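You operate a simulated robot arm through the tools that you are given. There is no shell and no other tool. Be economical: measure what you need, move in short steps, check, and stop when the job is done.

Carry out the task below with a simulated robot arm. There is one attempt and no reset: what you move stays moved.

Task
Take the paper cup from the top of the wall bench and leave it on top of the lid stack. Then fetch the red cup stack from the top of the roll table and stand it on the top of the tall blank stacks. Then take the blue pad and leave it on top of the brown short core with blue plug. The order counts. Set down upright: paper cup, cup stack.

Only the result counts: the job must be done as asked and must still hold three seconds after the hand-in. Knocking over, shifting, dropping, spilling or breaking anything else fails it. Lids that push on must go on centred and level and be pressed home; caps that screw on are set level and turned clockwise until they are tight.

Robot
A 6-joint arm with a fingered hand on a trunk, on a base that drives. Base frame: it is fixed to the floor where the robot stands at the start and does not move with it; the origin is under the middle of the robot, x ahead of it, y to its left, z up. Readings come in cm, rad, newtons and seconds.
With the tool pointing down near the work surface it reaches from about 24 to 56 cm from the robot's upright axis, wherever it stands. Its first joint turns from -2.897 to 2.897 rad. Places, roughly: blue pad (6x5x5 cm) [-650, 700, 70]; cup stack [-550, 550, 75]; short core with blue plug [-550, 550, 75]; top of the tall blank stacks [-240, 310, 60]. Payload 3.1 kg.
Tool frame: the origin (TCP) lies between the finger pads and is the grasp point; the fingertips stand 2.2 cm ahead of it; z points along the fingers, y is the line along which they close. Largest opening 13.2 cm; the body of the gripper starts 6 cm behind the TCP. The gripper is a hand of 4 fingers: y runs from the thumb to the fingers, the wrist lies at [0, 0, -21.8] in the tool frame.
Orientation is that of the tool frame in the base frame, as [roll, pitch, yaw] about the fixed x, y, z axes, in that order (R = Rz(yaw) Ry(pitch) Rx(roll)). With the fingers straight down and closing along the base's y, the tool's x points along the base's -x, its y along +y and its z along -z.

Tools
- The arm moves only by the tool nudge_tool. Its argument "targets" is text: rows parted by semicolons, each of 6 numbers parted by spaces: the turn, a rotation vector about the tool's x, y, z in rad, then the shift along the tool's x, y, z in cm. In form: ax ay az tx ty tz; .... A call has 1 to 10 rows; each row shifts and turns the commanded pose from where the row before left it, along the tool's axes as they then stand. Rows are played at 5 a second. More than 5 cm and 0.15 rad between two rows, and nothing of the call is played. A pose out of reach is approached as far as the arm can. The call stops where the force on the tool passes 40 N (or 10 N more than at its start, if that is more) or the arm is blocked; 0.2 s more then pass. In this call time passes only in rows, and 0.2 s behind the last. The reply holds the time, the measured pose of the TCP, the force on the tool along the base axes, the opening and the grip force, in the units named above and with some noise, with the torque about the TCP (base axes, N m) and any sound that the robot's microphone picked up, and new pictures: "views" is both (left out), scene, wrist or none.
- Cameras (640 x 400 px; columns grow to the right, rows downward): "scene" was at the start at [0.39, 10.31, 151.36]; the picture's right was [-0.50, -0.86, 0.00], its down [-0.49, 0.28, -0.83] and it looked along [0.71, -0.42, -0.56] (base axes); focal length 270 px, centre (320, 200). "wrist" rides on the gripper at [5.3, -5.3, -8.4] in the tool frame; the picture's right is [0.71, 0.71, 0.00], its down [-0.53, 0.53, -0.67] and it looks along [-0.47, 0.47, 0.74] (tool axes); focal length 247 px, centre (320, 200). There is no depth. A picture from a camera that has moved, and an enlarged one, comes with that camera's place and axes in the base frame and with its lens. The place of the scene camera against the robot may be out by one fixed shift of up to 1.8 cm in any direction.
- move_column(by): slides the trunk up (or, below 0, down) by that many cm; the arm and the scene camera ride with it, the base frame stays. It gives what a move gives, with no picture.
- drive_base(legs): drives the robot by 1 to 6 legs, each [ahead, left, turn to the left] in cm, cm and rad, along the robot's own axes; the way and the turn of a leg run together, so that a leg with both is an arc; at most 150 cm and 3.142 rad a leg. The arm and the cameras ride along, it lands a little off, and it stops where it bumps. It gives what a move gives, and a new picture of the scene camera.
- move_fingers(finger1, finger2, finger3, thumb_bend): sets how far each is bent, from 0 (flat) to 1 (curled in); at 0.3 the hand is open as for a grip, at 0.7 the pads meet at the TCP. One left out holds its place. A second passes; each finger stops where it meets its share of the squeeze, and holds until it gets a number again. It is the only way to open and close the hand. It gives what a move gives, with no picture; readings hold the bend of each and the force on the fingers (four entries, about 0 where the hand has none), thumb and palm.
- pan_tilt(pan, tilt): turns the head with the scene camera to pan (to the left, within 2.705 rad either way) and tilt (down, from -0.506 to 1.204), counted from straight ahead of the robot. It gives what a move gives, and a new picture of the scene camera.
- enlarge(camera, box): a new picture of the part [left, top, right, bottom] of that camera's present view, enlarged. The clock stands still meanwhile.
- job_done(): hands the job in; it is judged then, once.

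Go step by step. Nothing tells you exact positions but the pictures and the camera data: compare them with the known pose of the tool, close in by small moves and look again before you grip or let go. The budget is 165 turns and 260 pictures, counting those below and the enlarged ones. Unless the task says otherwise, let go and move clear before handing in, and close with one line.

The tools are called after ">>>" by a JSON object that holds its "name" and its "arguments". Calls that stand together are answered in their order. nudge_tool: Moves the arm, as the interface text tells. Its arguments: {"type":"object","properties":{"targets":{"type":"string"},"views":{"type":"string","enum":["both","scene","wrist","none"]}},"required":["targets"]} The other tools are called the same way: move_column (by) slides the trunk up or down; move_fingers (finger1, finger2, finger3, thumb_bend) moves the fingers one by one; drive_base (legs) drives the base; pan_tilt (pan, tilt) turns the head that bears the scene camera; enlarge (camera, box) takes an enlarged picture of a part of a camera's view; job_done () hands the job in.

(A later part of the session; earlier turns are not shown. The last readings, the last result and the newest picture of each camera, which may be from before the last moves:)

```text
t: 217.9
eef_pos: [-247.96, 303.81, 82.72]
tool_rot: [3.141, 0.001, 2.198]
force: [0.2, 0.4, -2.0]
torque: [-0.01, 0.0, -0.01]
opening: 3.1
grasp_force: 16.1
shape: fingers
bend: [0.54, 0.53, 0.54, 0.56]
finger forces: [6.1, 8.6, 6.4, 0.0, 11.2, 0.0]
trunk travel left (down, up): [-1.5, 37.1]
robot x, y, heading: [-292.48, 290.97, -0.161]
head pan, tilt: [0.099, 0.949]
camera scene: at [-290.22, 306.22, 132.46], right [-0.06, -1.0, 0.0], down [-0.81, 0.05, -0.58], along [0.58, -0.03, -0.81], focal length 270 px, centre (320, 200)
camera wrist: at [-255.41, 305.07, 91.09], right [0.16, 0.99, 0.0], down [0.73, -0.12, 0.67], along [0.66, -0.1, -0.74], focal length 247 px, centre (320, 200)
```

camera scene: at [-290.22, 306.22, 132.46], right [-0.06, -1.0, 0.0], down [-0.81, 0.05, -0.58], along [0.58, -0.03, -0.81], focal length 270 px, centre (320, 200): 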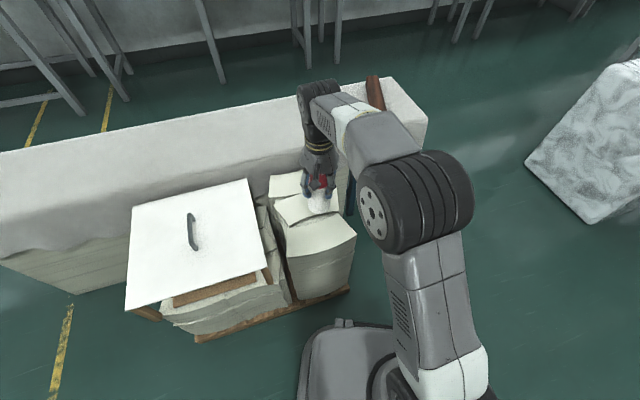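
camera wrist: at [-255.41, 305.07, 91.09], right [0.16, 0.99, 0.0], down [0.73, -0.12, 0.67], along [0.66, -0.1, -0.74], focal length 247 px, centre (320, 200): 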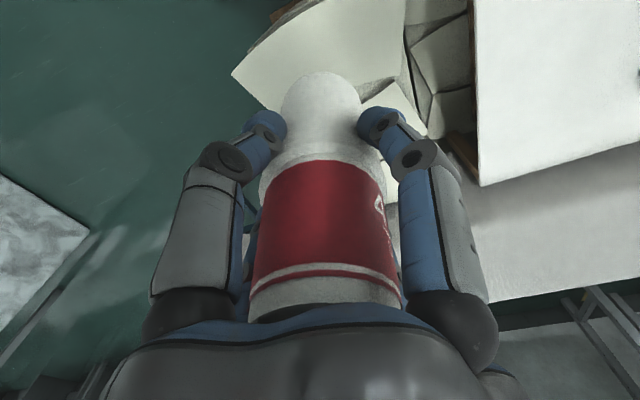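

Centred over the pile. Lowering most of the way, then checking.

>>> {"name": "nudge_tool", "arguments": {"targets": "0 0 0 0 0 3; 0 0 0 0 0 3; 0 0 0 0 0 3; 0 0 0 0 0 3; 0 0 0 0 0 0"}}

>>> {"name": "enlarge", "arguments": {"camera": "scene", "box": [250, 160, 378, 240]}}

```text
t: 219.1
eef_pos: [-247.75, 303.89, 70.94]
tool_rot: [3.141, 0.0, 2.199]
force: [-0.6, 0.1, -1.1]
torque: [-0.03, -0.01, 0.0]
opening: 3.1
grasp_force: 16.0
shape: fingers
bend: [0.54, 0.53, 0.54, 0.56]
finger forces: [6.0, 8.6, 6.3, 0.0, 11.2, 0.0]
trunk travel left (down, up): [-1.5, 37.1]
robot x, y, heading: [-292.67, 291.16, -0.155]
head pan, tilt: [0.099, 0.949]
camera scene: at [-290.22, 306.22, 132.46], right [-0.06, -1.0, 0.0], down [-0.81, 0.05, -0.58], along [0.58, -0.03, -0.81], focal length 270 px, centre (320, 200)
camera wrist: at [-255.17, 305.11, 79.17], right [0.16, 0.99, 0.0], down [0.73, -0.12, 0.67], along [0.66, -0.1, -0.74], focal length 247 px, centre (320, 200)
```

scene: 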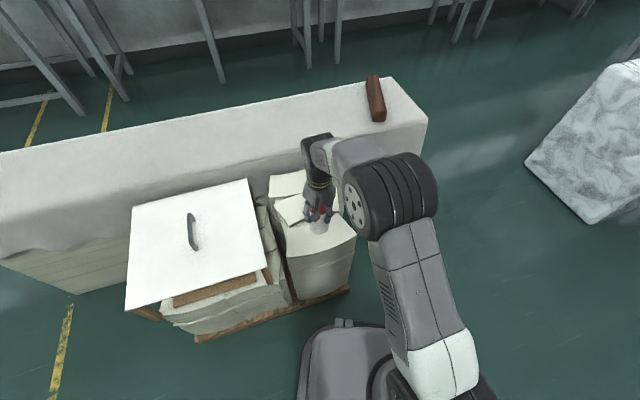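
wrist: 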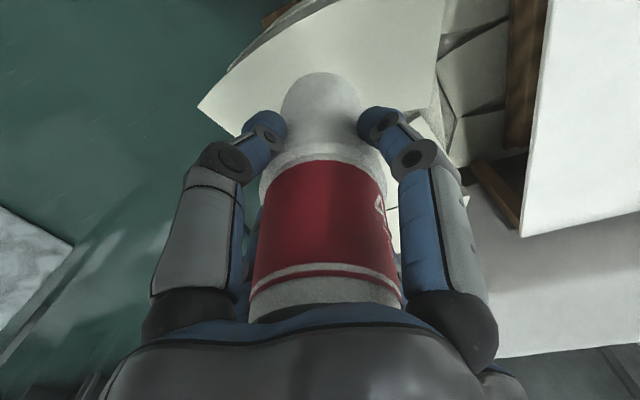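

```text
5.00 times, centred on (314, 200) of scene
camera zoom: at [-290.22, 306.22, 132.46], right [-0.06, -1.0, 0.0], down [-0.81, 0.05, -0.58], along [0.58, -0.03, -0.81], focal length 1352 px, centre (350, 200)
```

zoom: 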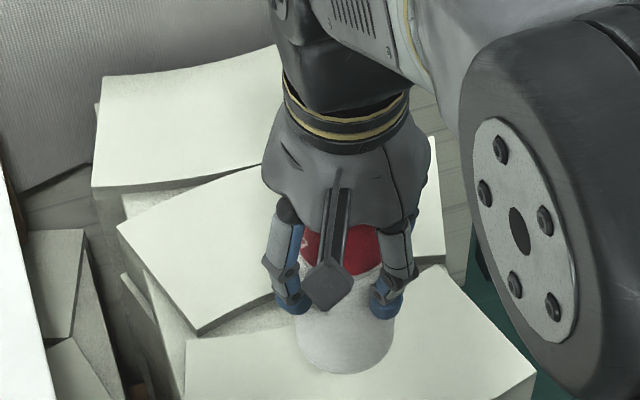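

>>> {"name": "nudge_tool", "arguments": {"targets": "0 0 0 0 0 2; 0 0 0 0 0 2; 0 0 0 0 0 0", "views": "wrist"}}

>>> {"name": "enlarge", "arguments": {"camera": "scene", "box": [250, 190, 378, 270]}}

```text
t: 219.9
eef_pos: [-247.75, 303.84, 66.82]
tool_rot: [-3.14, -0.002, 2.199]
force: [0.6, 0.2, -0.6]
torque: [0.0, -0.01, 0.01]
opening: 3.1
grasp_force: 15.7
shape: fingers
bend: [0.54, 0.53, 0.54, 0.56]
finger forces: [6.0, 8.6, 6.3, 0.1, 11.2, 0.1]
trunk travel left (down, up): [-1.5, 37.1]
robot x, y, heading: [-292.67, 291.21, -0.163]
head pan, tilt: [0.099, 0.949]
camera wrist: at [-255.17, 305.07, 75.1], right [0.16, 0.99, 0.0], down [0.73, -0.12, 0.67], along [0.66, -0.1, -0.74], focal length 247 px, centre (320, 200)
```

wrist: 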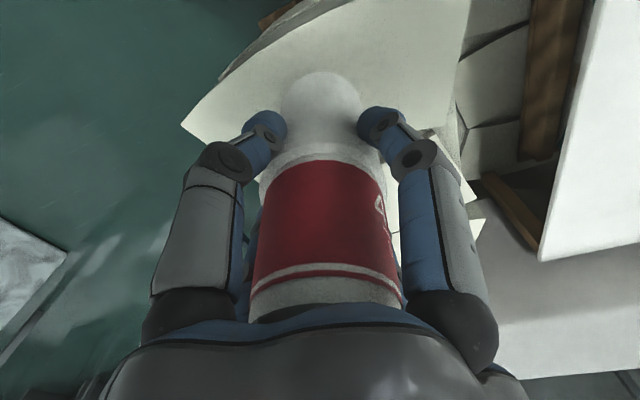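

```text
5.00 times, centred on (314, 230) of scene
camera zoom: at [-290.22, 306.22, 132.46], right [-0.06, -1.0, 0.0], down [-0.81, 0.05, -0.58], along [0.58, -0.03, -0.81], focal length 1352 px, centre (350, 50)
```

zoom: 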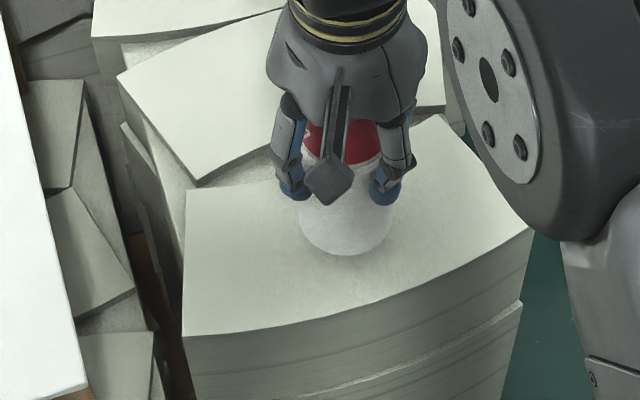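

>>> {"name": "nudge_tool", "arguments": {"targets": "0 0 0 0 0 0.8; 0 0 0 0 0 0.6; 0 0 0 0 0 0", "views": "none"}}

>>> {"name": "nudge_tool", "arguments": {"targets": "0 0 0 0 0 0.4; 0 0 0 0 0 0", "views": "none"}}

>>> {"name": "enlarge", "arguments": {"camera": "scene", "box": [250, 190, 378, 270]}}

```text
t: 220.7
eef_pos: [-247.63, 303.83, 65.46]
tool_rot: [3.141, 0.0, 2.2]
force: [-0.1, 0.2, -0.8]
torque: [0.01, 0.0, -0.02]
opening: 3.12
grasp_force: 16.2
shape: fingers
bend: [0.54, 0.53, 0.54, 0.56]
finger forces: [6.0, 8.6, 6.3, 0.1, 11.2, 0.0]
trunk travel left (down, up): [-1.5, 37.1]
robot x, y, heading: [-292.52, 291.05, -0.158]
head pan, tilt: [0.099, 0.949]
```

```text
t: 221.3
eef_pos: [-247.84, 303.82, 65.11]
tool_rot: [-3.141, 0.0, 2.2]
force: [-0.4, -0.4, -0.4]
torque: [-0.01, -0.02, 0.04]
opening: 3.07
grasp_force: 16.0
shape: fingers
bend: [0.54, 0.53, 0.54, 0.56]
finger forces: [6.1, 8.6, 6.4, 0.0, 11.2, 0.0]
trunk travel left (down, up): [-1.5, 37.1]
robot x, y, heading: [-292.38, 291.27, -0.152]
head pan, tilt: [0.099, 0.949]
```

```text
5.00 times, centred on (314, 230) of scene
camera zoom: at [-290.22, 306.22, 132.46], right [-0.06, -1.0, 0.0], down [-0.81, 0.05, -0.58], along [0.58, -0.03, -0.81], focal length 1352 px, centre (350, 50)
```

zoom: 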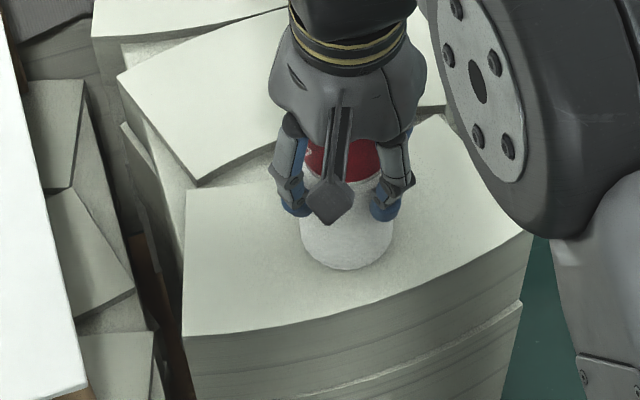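

>>> {"name": "nudge_tool", "arguments": {"targets": "0 0 0 0 0 0.4; 0 0 0 0 0 0", "views": "none"}}

>>> {"name": "nudge_tool", "arguments": {"targets": "0 0 0 0 0 0.3; 0 0 0 0 0 0", "views": "none"}}

>>> {"name": "nudge_tool", "arguments": {"targets": "0 0 0 0 0 0.25; 0 0 0 0 0 0", "views": "none"}}

```text
t: 221.9
eef_pos: [-247.85, 303.85, 64.95]
tool_rot: [3.136, 0.002, 2.2]
force: [1.1, 1.5, 17.4]
torque: [0.06, -0.06, -0.02]
opening: 3.03
grasp_force: 17.4
shape: fingers
bend: [0.54, 0.52, 0.54, 0.57]
finger forces: [7.2, 9.0, 6.8, 0.1, 12.0, 0.1]
trunk travel left (down, up): [-1.5, 37.1]
robot x, y, heading: [-292.64, 290.77, -0.16]
head pan, tilt: [0.099, 0.949]
```

```text
t: 222.5
eef_pos: [-247.97, 303.81, 64.54]
tool_rot: [3.138, 0.002, 2.199]
force: [-1.8, -1.5, 24.2]
torque: [0.0, 0.04, 0.05]
opening: 2.97
grasp_force: 18.8
shape: fingers
bend: [0.54, 0.51, 0.54, 0.57]
finger forces: [7.7, 9.8, 8.3, 0.0, 11.9, 0.1]
trunk travel left (down, up): [-1.5, 37.1]
robot x, y, heading: [-292.76, 290.95, -0.157]
head pan, tilt: [0.099, 0.949]
```

```text
t: 223.1
eef_pos: [-248.07, 303.79, 64.28]
tool_rot: [3.14, 0.0, 2.198]
force: [-2.2, -2.5, 29.4]
torque: [-0.08, 0.06, 0.07]
opening: 2.95
grasp_force: 21.0
shape: fingers
bend: [0.54, 0.51, 0.53, 0.58]
finger forces: [7.9, 9.8, 8.8, 0.0, 11.9, 3.5]
trunk travel left (down, up): [-1.5, 37.1]
robot x, y, heading: [-292.68, 290.85, -0.157]
head pan, tilt: [0.099, 0.949]
```

Contact was reached earlier than expected, at about 65; I'll relieve the push before letting go.

>>> {"name": "nudge_tool", "arguments": {"targets": "0 0 0 0 0 -0.3; 0 0 0 0 0 0", "views": "none"}}

>>> {"name": "enlarge", "arguments": {"camera": "scene", "box": [250, 190, 378, 270]}}

```text
t: 223.7
eef_pos: [-248.02, 303.75, 64.5]
tool_rot: [-3.14, -0.003, 2.199]
force: [-2.0, -2.5, 8.3]
torque: [-0.09, 0.03, -0.03]
opening: 2.96
grasp_force: 18.6
shape: fingers
bend: [0.54, 0.51, 0.53, 0.58]
finger forces: [7.8, 9.5, 8.4, 0.0, 11.3, 0.0]
trunk travel left (down, up): [-1.5, 37.1]
robot x, y, heading: [-292.82, 290.96, -0.163]
head pan, tilt: [0.099, 0.949]
```

```text
5.00 times, centred on (314, 230) of scene
camera zoom: at [-290.33, 306.17, 132.46], right [-0.06, -1.0, 0.0], down [-0.81, 0.05, -0.58], along [0.58, -0.03, -0.81], focal length 1352 px, centre (350, 50)
```

zoom: 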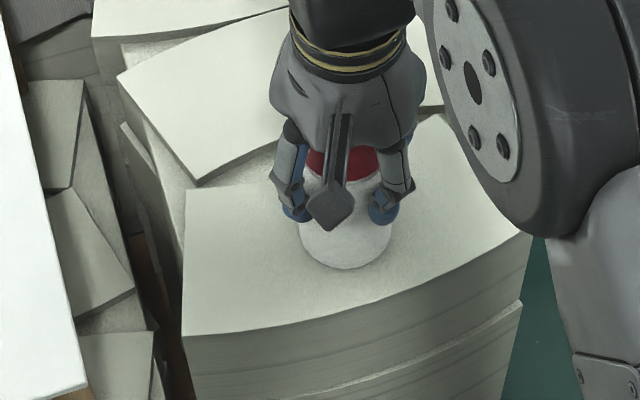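

>>> {"name": "nudge_tool", "arguments": {"targets": "0 0 0 0 0 -0.1; 0 0 0 0 0 0", "views": "none"}}

>>> {"name": "move_fingers", "arguments": {"finger1": 0.48, "finger2": 0.48, "finger3": 0.48, "thumb_bend": 0.48}}

>>> {"name": "move_fingers", "arguments": {"finger1": 0.36, "finger2": 0.36, "finger3": 0.36, "thumb_bend": 0.36}}

>>> {"name": "enlarge", "arguments": {"camera": "scene", "box": [250, 190, 378, 270]}}

>>> {"name": "enlarge", "arguments": {"camera": "wrist", "box": [0, 0, 640, 400]}}

```text
t: 224.3
eef_pos: [-247.74, 303.83, 64.46]
tool_rot: [3.141, 0.0, 2.198]
force: [0.1, 0.0, -0.5]
torque: [0.0, 0.0, 0.03]
opening: 2.96
grasp_force: 17.6
shape: fingers
bend: [0.54, 0.51, 0.53, 0.58]
finger forces: [7.0, 9.4, 7.3, 0.0, 10.6, 0.1]
trunk travel left (down, up): [-1.5, 37.1]
robot x, y, heading: [-292.46, 291.24, -0.16]
head pan, tilt: [0.099, 0.949]
```

```text
t: 225.3
eef_pos: [-247.82, 303.87, 64.63]
tool_rot: [-3.141, -0.001, 2.199]
force: [0.4, -0.1, 0.7]
torque: [0.03, -0.01, -0.01]
opening: 4.51
grasp_force: 0.1
shape: fingers
bend: [0.48, 0.48, 0.48, 0.48]
finger forces: [0.0, 0.0, 0.0, 0.0, 0.0, 0.0]
trunk travel left (down, up): [-1.5, 37.1]
robot x, y, heading: [-292.6, 290.88, -0.161]
head pan, tilt: [0.099, 0.949]
```

```text
t: 226.3
eef_pos: [-247.71, 303.73, 64.71]
tool_rot: [3.141, 0.001, 2.2]
force: [0.6, -0.7, 1.1]
torque: [0.02, -0.03, -0.02]
opening: 7.39
grasp_force: 0.1
shape: fingers
bend: [0.36, 0.36, 0.36, 0.36]
finger forces: [0.1, 0.1, 0.0, 0.0, 0.1, 0.0]
trunk travel left (down, up): [-1.5, 37.1]
robot x, y, heading: [-293.02, 290.97, -0.158]
head pan, tilt: [0.099, 0.949]
```

```text
5.00 times, centred on (314, 230) of scene
camera zoom: at [-290.23, 306.22, 132.46], right [-0.06, -1.0, 0.0], down [-0.81, 0.05, -0.58], along [0.58, -0.03, -0.81], focal length 1352 px, centre (350, 50)
```

zoom: 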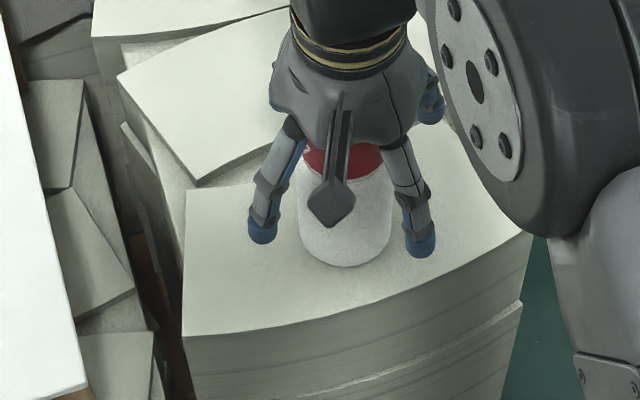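

```text
1.00 times, centred on (320, 200) of wrist
camera zoom: at [-255.21, 304.99, 72.91], right [0.16, 0.99, 0.0], down [0.73, -0.12, 0.67], along [0.66, -0.1, -0.74], focal length 247 px, centre (320, 200)
```

zoom: 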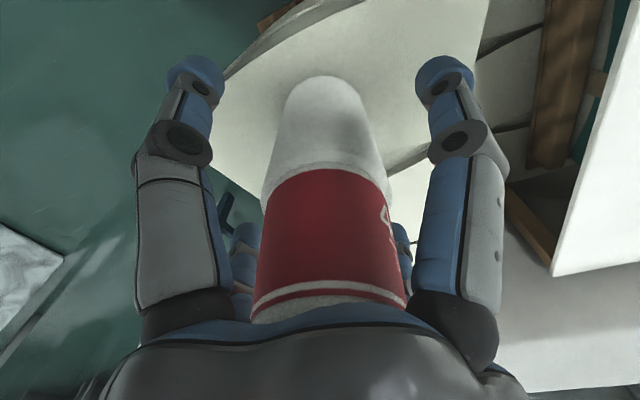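

The stack stands by itself; lifting the hand clear straight up.

>>> {"name": "nudge_tool", "arguments": {"targets": "0 0 0 0 0 -1; 0 0 0 0 0 -2; 0 0 0 0 0 -3; 0 0 0 0 0 -4; 0 0 0 0 0 -4; 0 0 0 0 0 -4; 0 0 0 0 0 -4; 0 0 0 0 0 -4; 0 0 0 0 0 0", "views": "none"}}

>>> {"name": "move_column", "arguments": {"by": 16}}

>>> {"name": "nudge_tool", "arguments": {"targets": "0 0 0 -1.2 -3.6 0; 0 0 0 -1.2 -3.6 0; 0 0 0 -1.2 -3.6 0; 0 0 0 -1.2 -3.6 0; 0 0 0 -1.2 -3.6 0; 0 0 0 0 0 0", "views": "scene"}}

>>> {"name": "enlarge", "arguments": {"camera": "scene", "box": [230, 180, 390, 280]}}

```text
t: 228.3
eef_pos: [-247.86, 304.06, 90.45]
tool_rot: [-3.141, 0.0, 2.199]
force: [-0.5, 0.4, 0.3]
torque: [0.03, 0.0, 0.01]
opening: 7.38
grasp_force: 0.1
shape: fingers
bend: [0.36, 0.36, 0.36, 0.36]
finger forces: [0.0, 0.1, 0.1, 0.1, 0.0, 0.0]
trunk travel left (down, up): [-1.5, 37.1]
robot x, y, heading: [-292.67, 290.85, -0.157]
head pan, tilt: [0.099, 0.949]
```

```text
t: 230.1
eef_pos: [-247.8, 304.14, 106.48]
tool_rot: [3.141, -0.001, 2.2]
force: [0.3, 0.5, 0.4]
torque: [0.03, -0.02, 0.0]
opening: 7.37
grasp_force: 0.0
shape: fingers
bend: [0.36, 0.36, 0.36, 0.36]
finger forces: [0.1, 0.0, 0.0, 0.0, 0.1, 0.1]
trunk travel left (down, up): [-17.5, 21.1]
robot x, y, heading: [-293.01, 291.08, -0.161]
head pan, tilt: [0.099, 0.949]
```

```text
t: 231.5
eef_pos: [-258.82, 288.45, 106.14]
tool_rot: [-3.14, 0.0, 2.199]
force: [0.0, 0.9, 0.5]
torque: [-0.04, 0.03, -0.02]
opening: 7.38
grasp_force: 0.1
shape: fingers
bend: [0.36, 0.36, 0.36, 0.36]
finger forces: [0.0, 0.1, 0.1, 0.0, 0.0, 0.0]
trunk travel left (down, up): [-17.5, 21.1]
robot x, y, heading: [-292.77, 291.0, -0.16]
head pan, tilt: [0.099, 0.949]
camera scene: at [-290.19, 306.24, 148.51], right [-0.06, -1.0, 0.0], down [-0.81, 0.05, -0.58], along [0.58, -0.03, -0.81], focal length 270 px, centre (320, 200)
```

scene: 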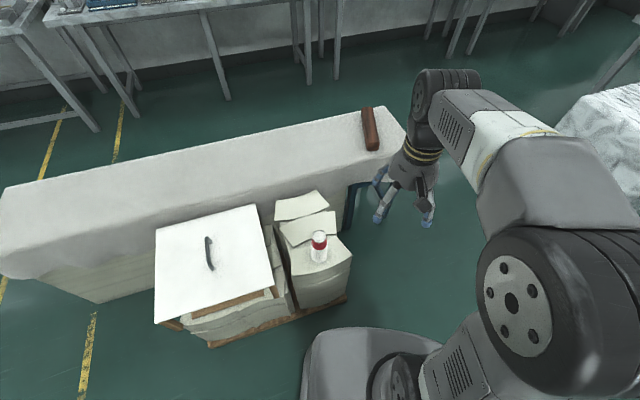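

```text
4.00 times, centred on (310, 230) of scene
camera zoom: at [-290.19, 306.24, 148.51], right [-0.06, -1.0, 0.0], down [-0.81, 0.05, -0.58], along [0.58, -0.03, -0.81], focal length 1082 px, centre (360, 80)
```

zoom: 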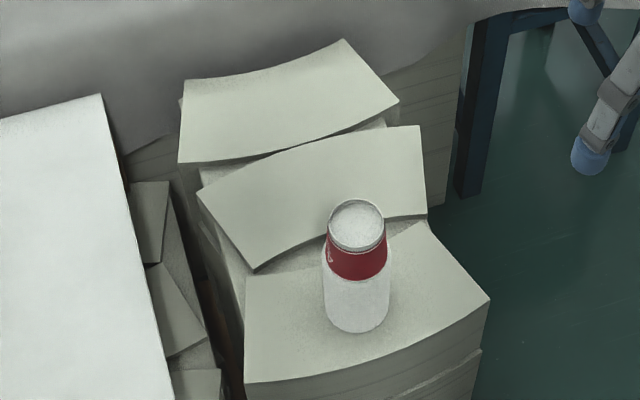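

The cup stack stands upright on the tall blank stacks. Now I'll drive back out toward the blue pad near [-650, 700].

>>> {"name": "drive_base", "arguments": {"legs": [[0, 0, 1.76], [125, 0, 0], [0, 0, 0.83], [140, 0, 0], [115, 0, 0]]}}

>>> {"name": "pan_tilt", "arguments": {"pan": 0.0, "tilt": 0.45}}

```text
t: 239.0
eef_pos: [-296.33, 378.39, 106.31]
tool_rot: [-3.138, -0.002, -2.358]
force: [-0.3, -0.5, -0.3]
torque: [-0.04, -0.06, 0.01]
opening: 7.39
grasp_force: 0.1
shape: fingers
bend: [0.36, 0.36, 0.36, 0.36]
finger forces: [0.0, 0.0, 0.0, 0.0, 0.0, 0.0]
trunk travel left (down, up): [-17.5, 21.1]
robot x, y, heading: [-293.48, 344.31, 1.563]
head pan, tilt: [0.099, 0.949]
stopped in leg 2: the robot was blocked; the commanded pose is now the measured one
camera scene: at [-310.52, 345.93, 148.48], right [1.0, 0.1, 0.0], down [0.08, -0.81, -0.58], along [-0.05, 0.58, -0.81], focal length 270 px, centre (320, 200)
```

scene: 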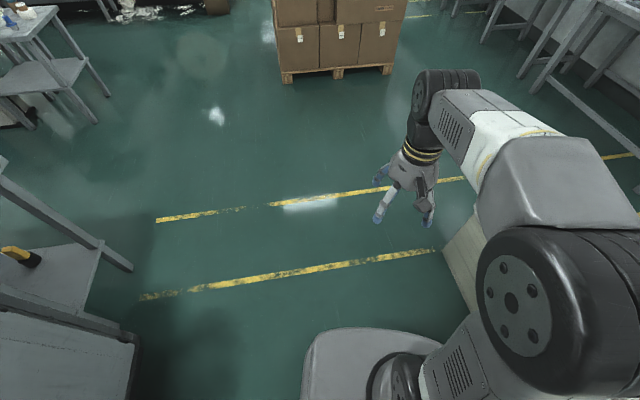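

```text
t: 239.9
eef_pos: [-296.09, 378.11, 106.39]
tool_rot: [-3.141, 0.001, -2.358]
force: [0.0, 0.9, -1.3]
torque: [0.0, 0.0, 0.01]
opening: 7.38
grasp_force: 0.1
shape: fingers
bend: [0.36, 0.36, 0.36, 0.36]
finger forces: [0.0, 0.1, 0.0, 0.0, 0.1, 0.1]
trunk travel left (down, up): [-17.5, 21.1]
robot x, y, heading: [-293.37, 344.06, 1.57]
head pan, tilt: [0.0, 0.45]
camera scene: at [-309.52, 347.41, 152.71], right [1.0, 0.0, 0.0], down [0.0, -0.44, -0.9], along [0.0, 0.9, -0.44], focal length 270 px, centre (320, 200)
```

scene: 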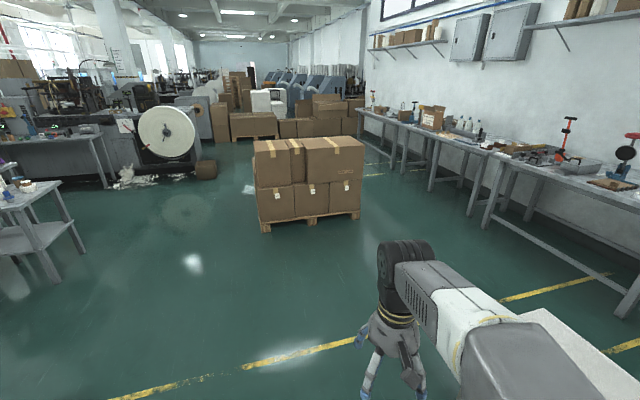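

>>> {"name": "pan_tilt", "arguments": {"pan": -1.2, "tilt": 1.15}}

>>> {"name": "pan_tilt", "arguments": {"pan": 1.3, "tilt": 1.0}}

```text
t: 241.3
eef_pos: [-296.15, 378.02, 106.28]
tool_rot: [-3.141, -0.001, -2.358]
force: [-0.3, -0.4, 0.0]
torque: [-0.02, 0.0, 0.01]
opening: 7.4
grasp_force: 0.1
shape: fingers
bend: [0.36, 0.36, 0.36, 0.36]
finger forces: [0.0, 0.0, 0.0, 0.1, 0.1, 0.0]
trunk travel left (down, up): [-17.5, 21.1]
robot x, y, heading: [-293.17, 344.23, 1.569]
head pan, tilt: [-1.201, 1.15]
camera scene: at [-303.98, 340.36, 147.19], right [0.36, -0.93, 0.0], down [-0.85, -0.33, -0.41], along [0.38, 0.15, -0.91], focal length 270 px, centre (320, 200)
```

scene: 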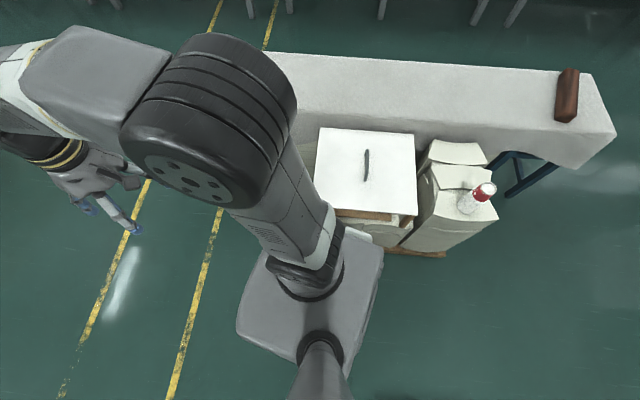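

```text
t: 243.6
eef_pos: [-296.07, 377.98, 106.33]
tool_rot: [3.141, -0.001, -2.359]
force: [-0.5, 0.0, 0.1]
torque: [-0.01, 0.03, 0.0]
opening: 7.39
grasp_force: 0.0
shape: fingers
bend: [0.36, 0.36, 0.36, 0.36]
finger forces: [0.0, 0.0, 0.0, 0.0, 0.0, 0.1]
trunk travel left (down, up): [-17.5, 21.1]
robot x, y, heading: [-293.43, 343.55, 1.568]
head pan, tilt: [1.3, 1.0]
camera scene: at [-316.25, 340.11, 148.16], right [0.27, 0.96, 0.0], down [0.81, -0.23, -0.54], along [-0.52, 0.15, -0.84], focal length 270 px, centre (320, 200)
```

scene: 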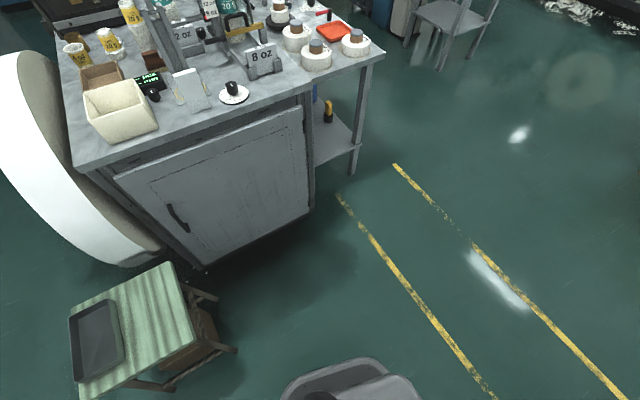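

The base brushed the pallet side; the cup stack is still standing. I'll step left and continue.

>>> {"name": "drive_base", "arguments": {"legs": [[-2, 0, 0], [0, 12, 0], [75, 0, 0], [0, 0, 0.83], [145, 0, 0], [105, 0, 0]]}}

>>> {"name": "pan_tilt", "arguments": {"pan": 0.0, "tilt": 0.4}}

```text
t: 262.9
eef_pos: [-523.03, 603.18, 106.36]
tool_rot: [3.141, -0.001, -1.523]
force: [0.3, 0.0, 0.3]
torque: [0.01, -0.01, 0.03]
opening: 7.4
grasp_force: 0.0
shape: fingers
bend: [0.36, 0.36, 0.36, 0.36]
finger forces: [0.0, 0.1, 0.0, 0.0, 0.0, 0.0]
trunk travel left (down, up): [-17.5, 21.1]
robot x, y, heading: [-496.13, 582.39, 2.394]
head pan, tilt: [1.3, 1.0]
camera scene: at [-508.93, 563.74, 148.16], right [-0.53, 0.85, 0.0], down [0.71, 0.45, -0.54], along [-0.46, -0.29, -0.84], focal length 270 px, centre (320, 200)
```

scene: 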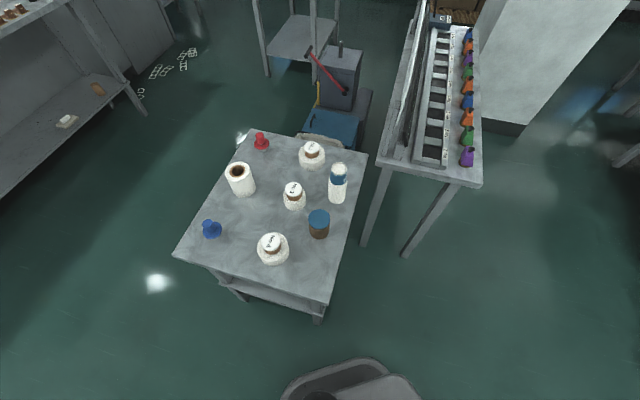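

```text
t: 264.4
eef_pos: [-522.98, 602.99, 106.39]
tool_rot: [3.141, 0.0, -1.525]
force: [1.3, 0.0, -0.4]
torque: [-0.01, 0.02, 0.0]
opening: 7.37
grasp_force: 0.2
shape: fingers
bend: [0.36, 0.36, 0.36, 0.36]
finger forces: [0.0, 0.0, 0.1, 0.0, 0.1, 0.1]
trunk travel left (down, up): [-17.5, 21.1]
robot x, y, heading: [-496.38, 581.88, 2.402]
head pan, tilt: [0.0, 0.4]
camera scene: at [-509.84, 573.66, 153.18], right [0.67, 0.74, 0.0], down [0.29, -0.26, -0.92], along [-0.68, 0.62, -0.39], focal length 270 px, centre (320, 200)
```

scene: 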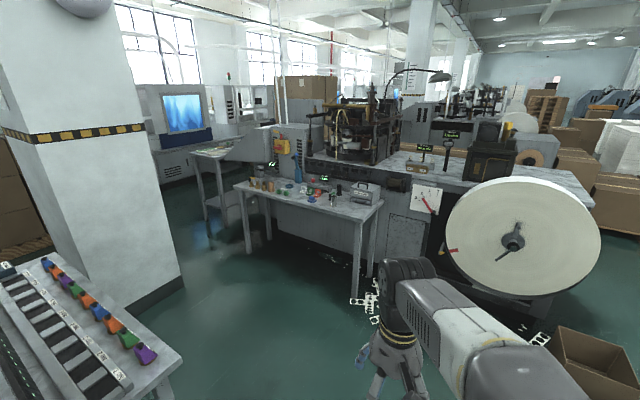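

>>> {"name": "enlarge", "arguments": {"camera": "scene", "box": [230, 160, 390, 260]}}

```text
4.00 times, centred on (310, 210) of scene
camera zoom: at [-509.84, 573.66, 153.18], right [0.67, 0.74, 0.0], down [0.29, -0.26, -0.92], along [-0.68, 0.62, -0.39], focal length 1082 px, centre (360, 160)
```

zoom: 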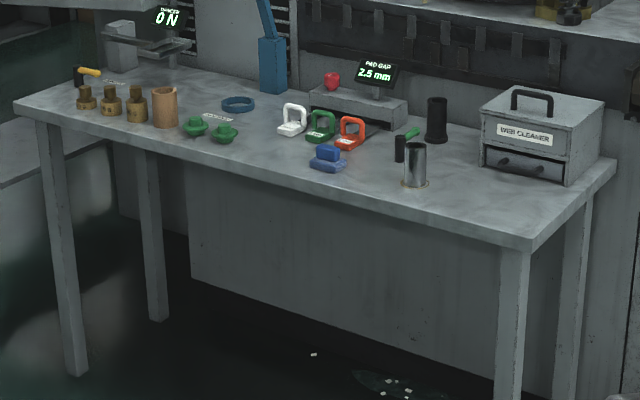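

The blue pad is on the machine's side table near [-656, 698], about 7 cm from its front edge. Driving there.

>>> {"name": "drive_base", "arguments": {"legs": [[0, 0, -0.555], [88, 0, 0], [0, 122, 0], [14, 0, 0]]}}

>>> {"name": "pan_tilt", "arguments": {"pan": -0.1, "tilt": 0.8}}

>>> {"name": "enlarge", "arguments": {"camera": "wrist", "box": [0, 0, 640, 400]}}

```text
t: 277.4
eef_pos: [-652.32, 683.41, 106.43]
tool_rot: [3.141, 0.001, -2.098]
force: [-0.4, 0.5, 0.2]
torque: [-0.01, -0.03, -0.01]
opening: 7.39
grasp_force: 0.1
shape: fingers
bend: [0.36, 0.36, 0.36, 0.36]
finger forces: [0.0, 0.0, 0.1, 0.0, 0.0, 0.0]
trunk travel left (down, up): [-17.5, 21.1]
robot x, y, heading: [-641.3, 650.9, 1.827]
head pan, tilt: [0.0, 0.4]
camera scene: at [-657.36, 650.85, 153.18], right [0.97, 0.25, 0.0], down [0.1, -0.38, -0.92], along [-0.23, 0.89, -0.39], focal length 270 px, centre (320, 200)
```

scene: 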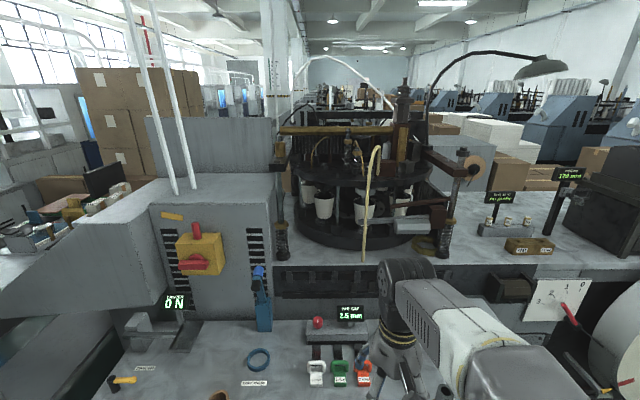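

```text
t: 278.2
eef_pos: [-652.16, 683.25, 106.39]
tool_rot: [-3.14, 0.002, -2.098]
force: [-0.2, 0.0, 0.6]
torque: [0.04, 0.01, 0.02]
opening: 7.39
grasp_force: 0.0
shape: fingers
bend: [0.36, 0.36, 0.36, 0.36]
finger forces: [0.1, 0.0, 0.1, 0.0, 0.1, 0.0]
trunk travel left (down, up): [-17.5, 21.1]
robot x, y, heading: [-641.57, 651.25, 1.828]
head pan, tilt: [-0.099, 0.799]
camera scene: at [-656.22, 649.68, 149.68], right [0.99, 0.16, 0.0], down [0.11, -0.71, -0.7], along [-0.11, 0.69, -0.72], focal length 270 px, centre (320, 200)
```

scene: 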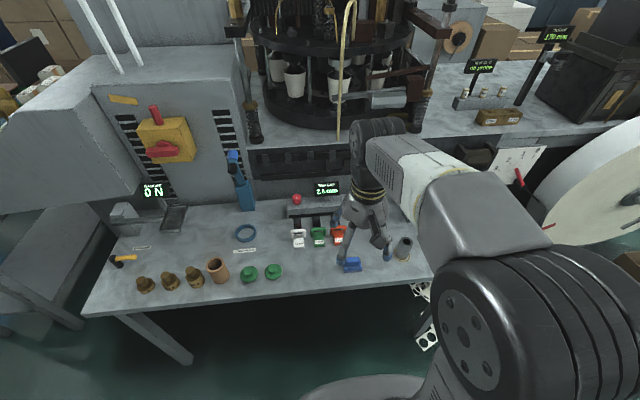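

```text
1.00 times, centred on (320, 200) of wrist
camera zoom: at [-650.25, 676.0, 114.66], right [-0.97, -0.26, 0.0], down [-0.19, 0.72, 0.67], along [-0.17, 0.65, -0.74], focal length 247 px, centre (320, 200)
```

zoom: 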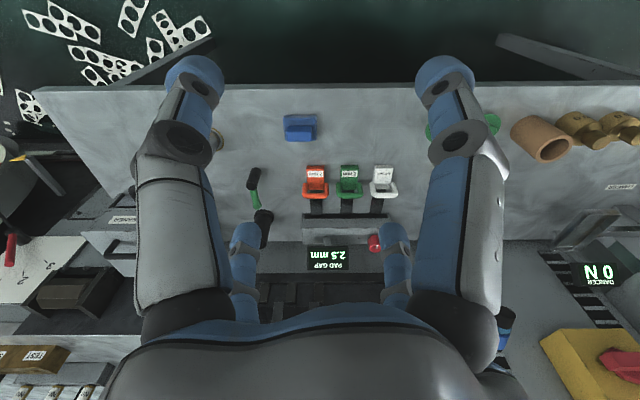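

>>> {"name": "enlarge", "arguments": {"camera": "wrist", "box": [240, 80, 368, 160]}}

>>> {"name": "enlarge", "arguments": {"camera": "scene", "box": [300, 210, 428, 290]}}

```text
5.00 times, centred on (304, 120) of wrist
camera zoom: at [-650.25, 676.0, 114.66], right [-0.97, -0.26, 0.0], down [-0.19, 0.72, 0.67], along [-0.17, 0.65, -0.74], focal length 1235 px, centre (400, 600)
```

zoom: 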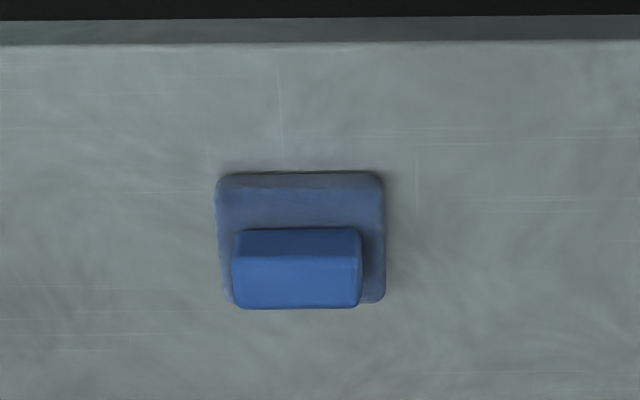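

```text
5.00 times, centred on (364, 250) of scene
camera zoom: at [-656.22, 649.68, 149.68], right [0.99, 0.16, 0.0], down [0.11, -0.71, -0.7], along [-0.11, 0.69, -0.72], focal length 1352 px, centre (100, -50)
```

zoom: 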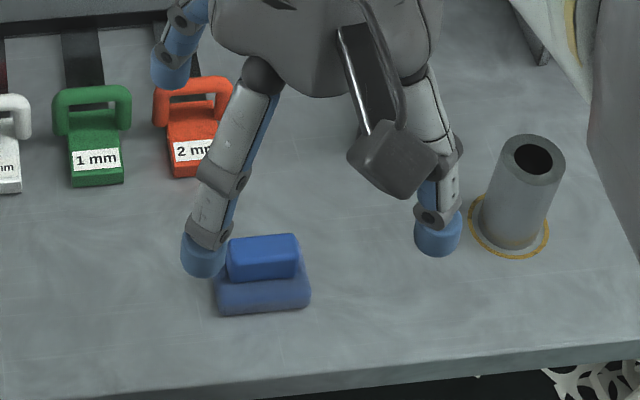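

The pad has a 4.6 × 2.5 cm ridge on a 6 × 5 base, centred near [-651.9, 696.6]. I'll align the hand with the ridge and come over it.

>>> {"name": "nudge_tool", "arguments": {"targets": "0 0 0.131 0 0 0; 0 0 0.131 0 0 0; 0 0 0.131 0 0 0; 0 0 0.131 0 0 0; 0 0 0.131 0 0 0; 0 0 0.131 0 0 0; 0 0 0 -1.2 4.2 0; 0 0 0 -1.2 4.3 0; 0 0 0 -1.2 4.3 0; 0 0 0 0 0 0", "views": "none"}}

>>> {"name": "nudge_tool", "arguments": {"targets": "0 0 0 0 0 4; 0 0 0 0 0 4; 0 0 0 0 0 4; 0 0 0 0 0 4; 0 0 0 0 0 4; 0 0 0 0 0 0"}}

```text
t: 280.4
eef_pos: [-651.8, 696.46, 106.4]
tool_rot: [-3.14, 0.0, -2.885]
force: [0.1, -0.3, -0.1]
torque: [0.0, -0.01, -0.01]
opening: 7.38
grasp_force: 0.0
shape: fingers
bend: [0.36, 0.36, 0.36, 0.36]
finger forces: [0.0, 0.0, 0.0, 0.0, 0.1, 0.1]
trunk travel left (down, up): [-17.5, 21.1]
robot x, y, heading: [-640.87, 651.23, 1.827]
head pan, tilt: [-0.099, 0.799]
```

```text
t: 281.8
eef_pos: [-651.95, 696.81, 86.28]
tool_rot: [3.141, -0.002, -2.886]
force: [0.1, -0.1, -0.5]
torque: [-0.03, -0.01, 0.0]
opening: 7.42
grasp_force: 0.0
shape: fingers
bend: [0.36, 0.36, 0.36, 0.36]
finger forces: [0.0, 0.0, 0.1, 0.0, 0.0, 0.0]
trunk travel left (down, up): [-17.5, 21.1]
robot x, y, heading: [-641.0, 651.16, 1.828]
head pan, tilt: [-0.099, 0.799]
camera scene: at [-656.22, 649.64, 149.67], right [0.99, 0.16, 0.0], down [0.11, -0.71, -0.7], along [-0.11, 0.69, -0.72], focal length 270 px, centre (320, 200)
camera wrist: at [-655.71, 690.21, 94.65], right [-0.86, 0.5, 0.0], down [0.38, 0.64, 0.67], along [0.34, 0.58, -0.74], focal length 247 px, centre (320, 200)
```

scene: 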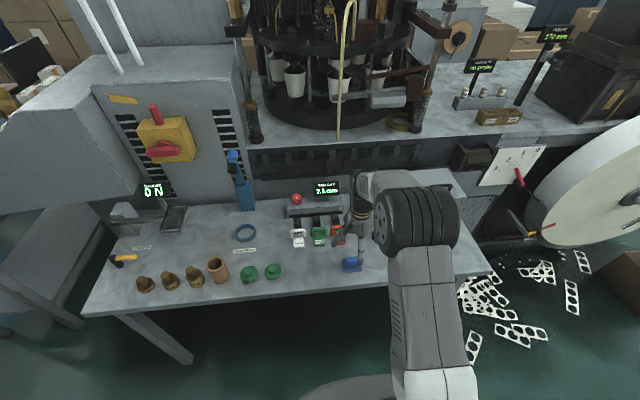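
wrist: 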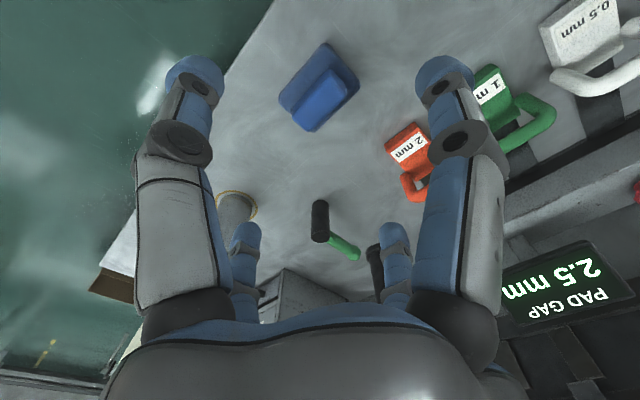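

>>> {"name": "enlarge", "arguments": {"camera": "wrist", "box": [256, 30, 384, 110]}}

```text
5.00 times, centred on (320, 70) of wrist
camera zoom: at [-655.71, 690.21, 94.65], right [-0.86, 0.5, 0.0], down [0.38, 0.64, 0.67], along [0.34, 0.58, -0.74], focal length 1235 px, centre (320, 850)
```

zoom: 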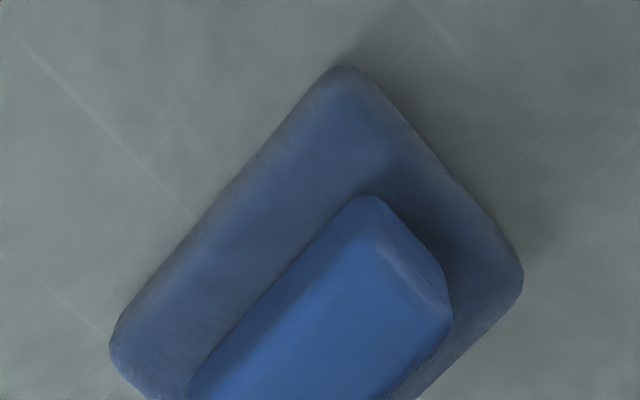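

>>> {"name": "enlarge", "arguments": {"camera": "wrist", "box": [240, 35, 400, 135]}}

```text
4.00 times, centred on (320, 85) of wrist
camera zoom: at [-655.71, 690.21, 94.65], right [-0.86, 0.5, 0.0], down [0.38, 0.64, 0.67], along [0.34, 0.58, -0.74], focal length 988 px, centre (320, 660)
```

zoom: 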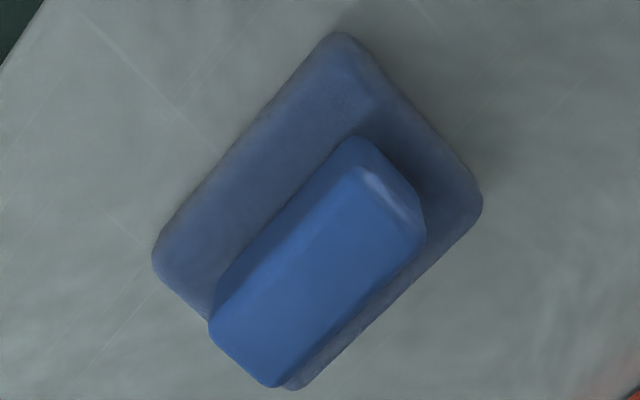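

>>> {"name": "nudge_tool", "arguments": {"targets": "0 0 0 0 -0.3 2.5; 0 0 0 0 0 2.5; 0 0 0 0 0 2.5; 0 0 0 0 0 1; 0 0 0 0 0 0", "views": "wrist"}}

>>> {"name": "enlarge", "arguments": {"camera": "scene", "box": [300, 210, 428, 290]}}

```text
t: 283.0
eef_pos: [-651.97, 696.22, 77.76]
tool_rot: [-3.14, -0.001, -2.885]
force: [-0.1, 0.2, -0.3]
torque: [0.0, -0.01, 0.01]
opening: 7.4
grasp_force: 0.1
shape: fingers
bend: [0.36, 0.36, 0.36, 0.36]
finger forces: [0.0, 0.1, 0.1, 0.1, 0.0, 0.0]
trunk travel left (down, up): [-17.5, 21.1]
robot x, y, heading: [-641.14, 651.19, 1.829]
head pan, tilt: [-0.099, 0.799]
camera wrist: at [-655.75, 689.77, 86.07], right [-0.86, 0.5, 0.0], down [0.38, 0.64, 0.67], along [0.34, 0.58, -0.74], focal length 247 px, centre (320, 200)
```

wrist: 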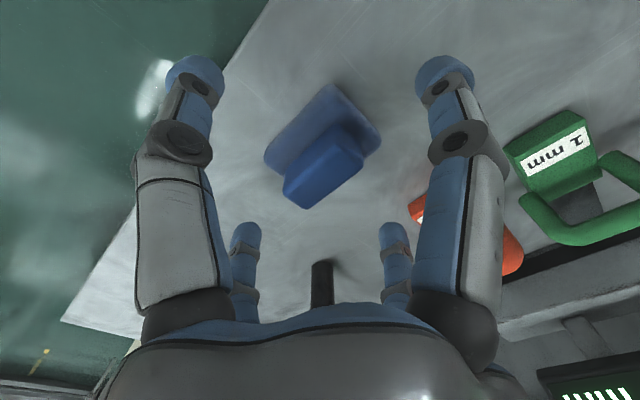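

```text
5.00 times, centred on (364, 250) of scene
camera zoom: at [-656.22, 649.67, 149.67], right [0.99, 0.16, 0.0], down [0.11, -0.71, -0.7], along [-0.11, 0.69, -0.72], focal length 1352 px, centre (100, -50)
```

zoom: 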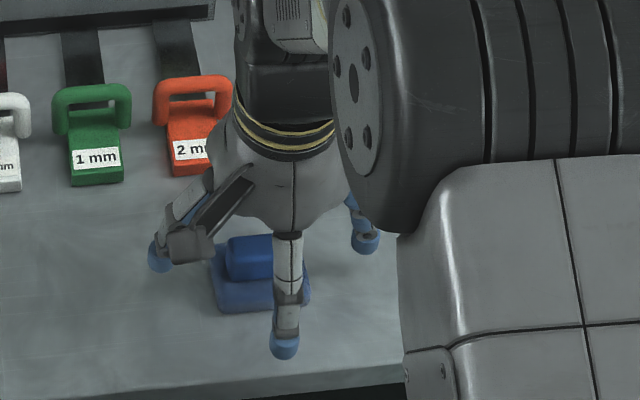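

Estimates from several views put the ridge top near [-652.0, 696.2, 76.2], right under the hand. Lowering about 1 cm and closing gently.

>>> {"name": "nudge_tool", "arguments": {"targets": "0 0 0 0 0 0.6; 0 0 0 0 0 0.5; 0 0 0 0 0 0", "views": "none"}}

>>> {"name": "move_fingers", "arguments": {"finger1": 0.52, "finger2": 0.52, "finger3": 0.52, "thumb_bend": 0.52}}

>>> {"name": "enlarge", "arguments": {"camera": "wrist", "box": [160, 50, 480, 250]}}

>>> {"name": "enlarge", "arguments": {"camera": "scene", "box": [300, 210, 428, 290]}}

```text
t: 283.8
eef_pos: [-651.95, 696.39, 76.71]
tool_rot: [3.141, 0.0, -2.886]
force: [-0.8, -0.3, -0.1]
torque: [-0.01, 0.03, -0.01]
opening: 7.39
grasp_force: 0.1
shape: fingers
bend: [0.36, 0.36, 0.36, 0.36]
finger forces: [0.0, 0.0, 0.0, 0.0, 0.0, 0.1]
trunk travel left (down, up): [-17.5, 21.1]
robot x, y, heading: [-640.76, 651.24, 1.828]
head pan, tilt: [-0.099, 0.799]
```

```text
t: 284.8
eef_pos: [-651.9, 696.5, 76.72]
tool_rot: [3.14, 0.0, -2.885]
force: [0.0, -0.1, 0.2]
torque: [-0.01, 0.0, 0.0]
opening: 3.64
grasp_force: 0.0
shape: fingers
bend: [0.52, 0.52, 0.52, 0.52]
finger forces: [0.1, 0.1, 0.0, 0.0, 0.0, 0.0]
trunk travel left (down, up): [-17.5, 21.1]
robot x, y, heading: [-640.81, 651.64, 1.824]
head pan, tilt: [-0.099, 0.799]
```

```text
2.00 times, centred on (320, 150) of wrist
camera zoom: at [-655.65, 689.88, 85.07], right [-0.86, 0.5, 0.0], down [0.38, 0.64, 0.67], along [0.34, 0.58, -0.74], focal length 494 px, centre (320, 300)
```

zoom: 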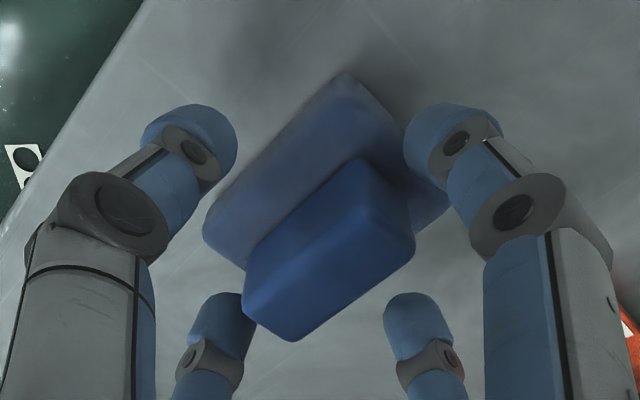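

```text
5.00 times, centred on (364, 250) of scene
camera zoom: at [-656.22, 649.67, 149.67], right [0.99, 0.16, 0.0], down [0.11, -0.71, -0.7], along [-0.11, 0.69, -0.72], focal length 1352 px, centre (100, -50)
```

zoom: 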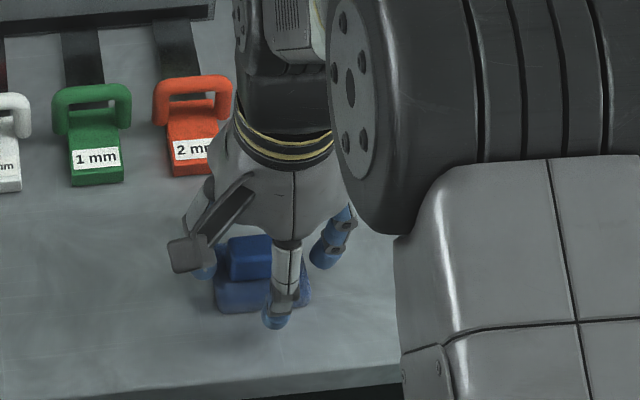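

The fingertips are only about level with the ridge top, so I'll open slightly, lower 1.2 cm more, and close again.

>>> {"name": "nudge_tool", "arguments": {"targets": "0 0 0 0.2 0.1 0.6; 0 0 0 0 0 0.6; 0 0 0 0 0 0", "views": "none"}}

>>> {"name": "enlarge", "arguments": {"camera": "wrist", "box": [160, 50, 480, 250]}}

>>> {"name": "enlarge", "arguments": {"camera": "scene", "box": [320, 240, 400, 290]}}

```text
t: 285.6
eef_pos: [-652.13, 696.38, 75.55]
tool_rot: [3.141, 0.0, -2.885]
force: [0.2, 0.5, 0.1]
torque: [0.0, -0.03, 0.0]
opening: 3.63
grasp_force: 0.6
shape: fingers
bend: [0.52, 0.52, 0.52, 0.52]
finger forces: [0.0, 0.0, 0.5, 0.0, 0.0, 0.1]
trunk travel left (down, up): [-17.5, 21.1]
robot x, y, heading: [-641.19, 651.37, 1.825]
head pan, tilt: [-0.099, 0.799]
```

```text
2.00 times, centred on (320, 150) of wrist
camera zoom: at [-655.94, 689.87, 83.86], right [-0.86, 0.5, 0.0], down [0.38, 0.64, 0.67], along [0.34, 0.58, -0.74], focal length 494 px, centre (320, 300)
```

zoom: 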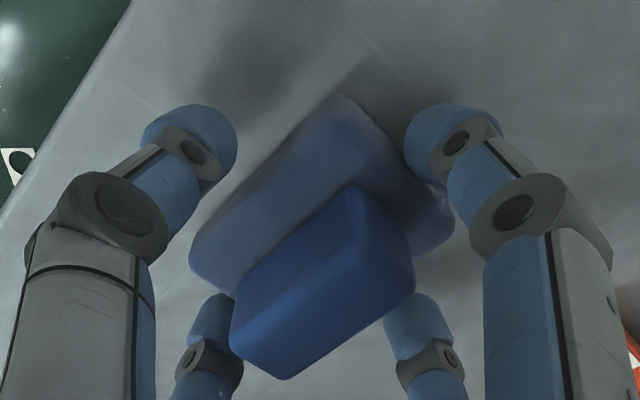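

```text
8.00 times, centred on (360, 265) of scene
camera zoom: at [-656.21, 649.67, 149.67], right [0.99, 0.16, 0.0], down [0.11, -0.71, -0.7], along [-0.11, 0.69, -0.72], focal length 2163 px, centre (0, -320)
```

zoom: 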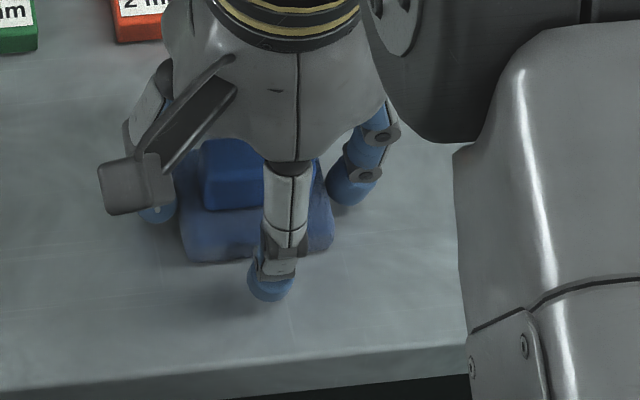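

>>> {"name": "nudge_tool", "arguments": {"targets": "0 0 0 0 0 -0.3; 0 0 0 0 0 0", "views": "none"}}

>>> {"name": "move_fingers", "arguments": {"finger1": 0.57, "finger2": 0.57, "finger3": 0.57, "thumb_bend": 0.57}}

>>> {"name": "enlarge", "arguments": {"camera": "wrist", "box": [160, 50, 480, 250]}}

```text
t: 286.2
eef_pos: [-652.1, 696.36, 75.93]
tool_rot: [3.141, 0.001, -2.886]
force: [-0.9, -0.2, -0.2]
torque: [-0.03, 0.01, 0.02]
opening: 3.64
grasp_force: 0.2
shape: fingers
bend: [0.52, 0.52, 0.52, 0.52]
finger forces: [0.3, 0.0, 0.1, 0.0, 0.0, 0.0]
trunk travel left (down, up): [-17.5, 21.1]
robot x, y, heading: [-641.1, 651.2, 1.826]
head pan, tilt: [-0.099, 0.799]
```

```text
t: 287.2
eef_pos: [-652.08, 696.34, 75.88]
tool_rot: [-3.141, 0.0, -2.886]
force: [-0.2, -1.2, -0.2]
torque: [0.01, 0.0, -0.02]
opening: 3.07
grasp_force: 2.0
shape: fingers
bend: [0.52, 0.56, 0.53, 0.56]
finger forces: [2.2, 0.0, 2.3, 0.0, 0.0, 0.0]
trunk travel left (down, up): [-17.5, 21.1]
robot x, y, heading: [-640.64, 650.94, 1.828]
head pan, tilt: [-0.099, 0.799]
```

```text
2.00 times, centred on (320, 150) of wrist
camera zoom: at [-655.89, 689.87, 84.2], right [-0.86, 0.5, 0.0], down [0.38, 0.64, 0.67], along [0.34, 0.58, -0.74], focal length 494 px, centre (320, 300)
```

zoom: 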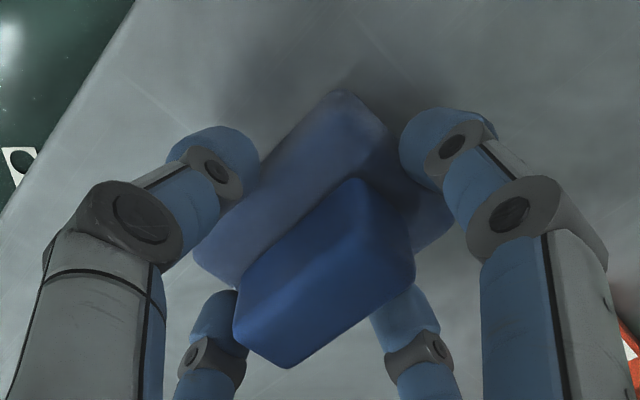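

The x-pair already holds the 6 cm base ends evenly. Closing on to a firm grip.

>>> {"name": "move_fingers", "arguments": {"finger1": 0.6, "finger2": 0.62, "finger3": 0.6, "thumb_bend": 0.62}}

>>> {"name": "enlarge", "arguments": {"camera": "wrist", "box": [160, 50, 480, 250]}}

```text
t: 288.2
eef_pos: [-652.15, 696.42, 75.89]
tool_rot: [-3.141, -0.001, -2.885]
force: [0.1, 0.0, -0.5]
torque: [-0.05, -0.01, 0.02]
opening: 2.91
grasp_force: 9.0
shape: fingers
bend: [0.53, 0.57, 0.53, 0.58]
finger forces: [5.0, 3.4, 4.9, 0.0, 4.6, 0.0]
trunk travel left (down, up): [-17.5, 21.1]
robot x, y, heading: [-640.99, 651.28, 1.827]
head pan, tilt: [-0.099, 0.799]
```

```text
2.00 times, centred on (320, 150) of wrist
camera zoom: at [-655.9, 689.87, 84.21], right [-0.86, 0.5, 0.0], down [0.38, 0.64, 0.67], along [0.34, 0.58, -0.74], focal length 494 px, centre (320, 300)
```

zoom: 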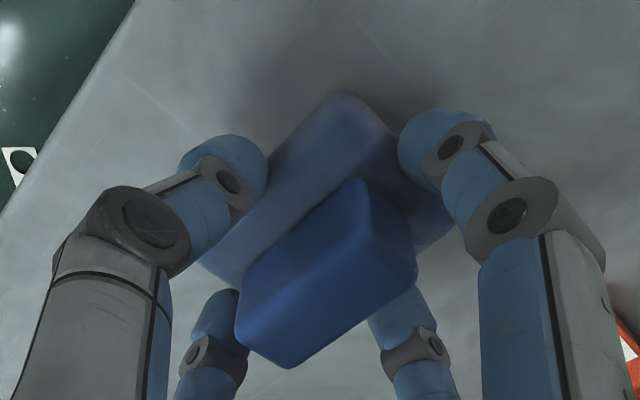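

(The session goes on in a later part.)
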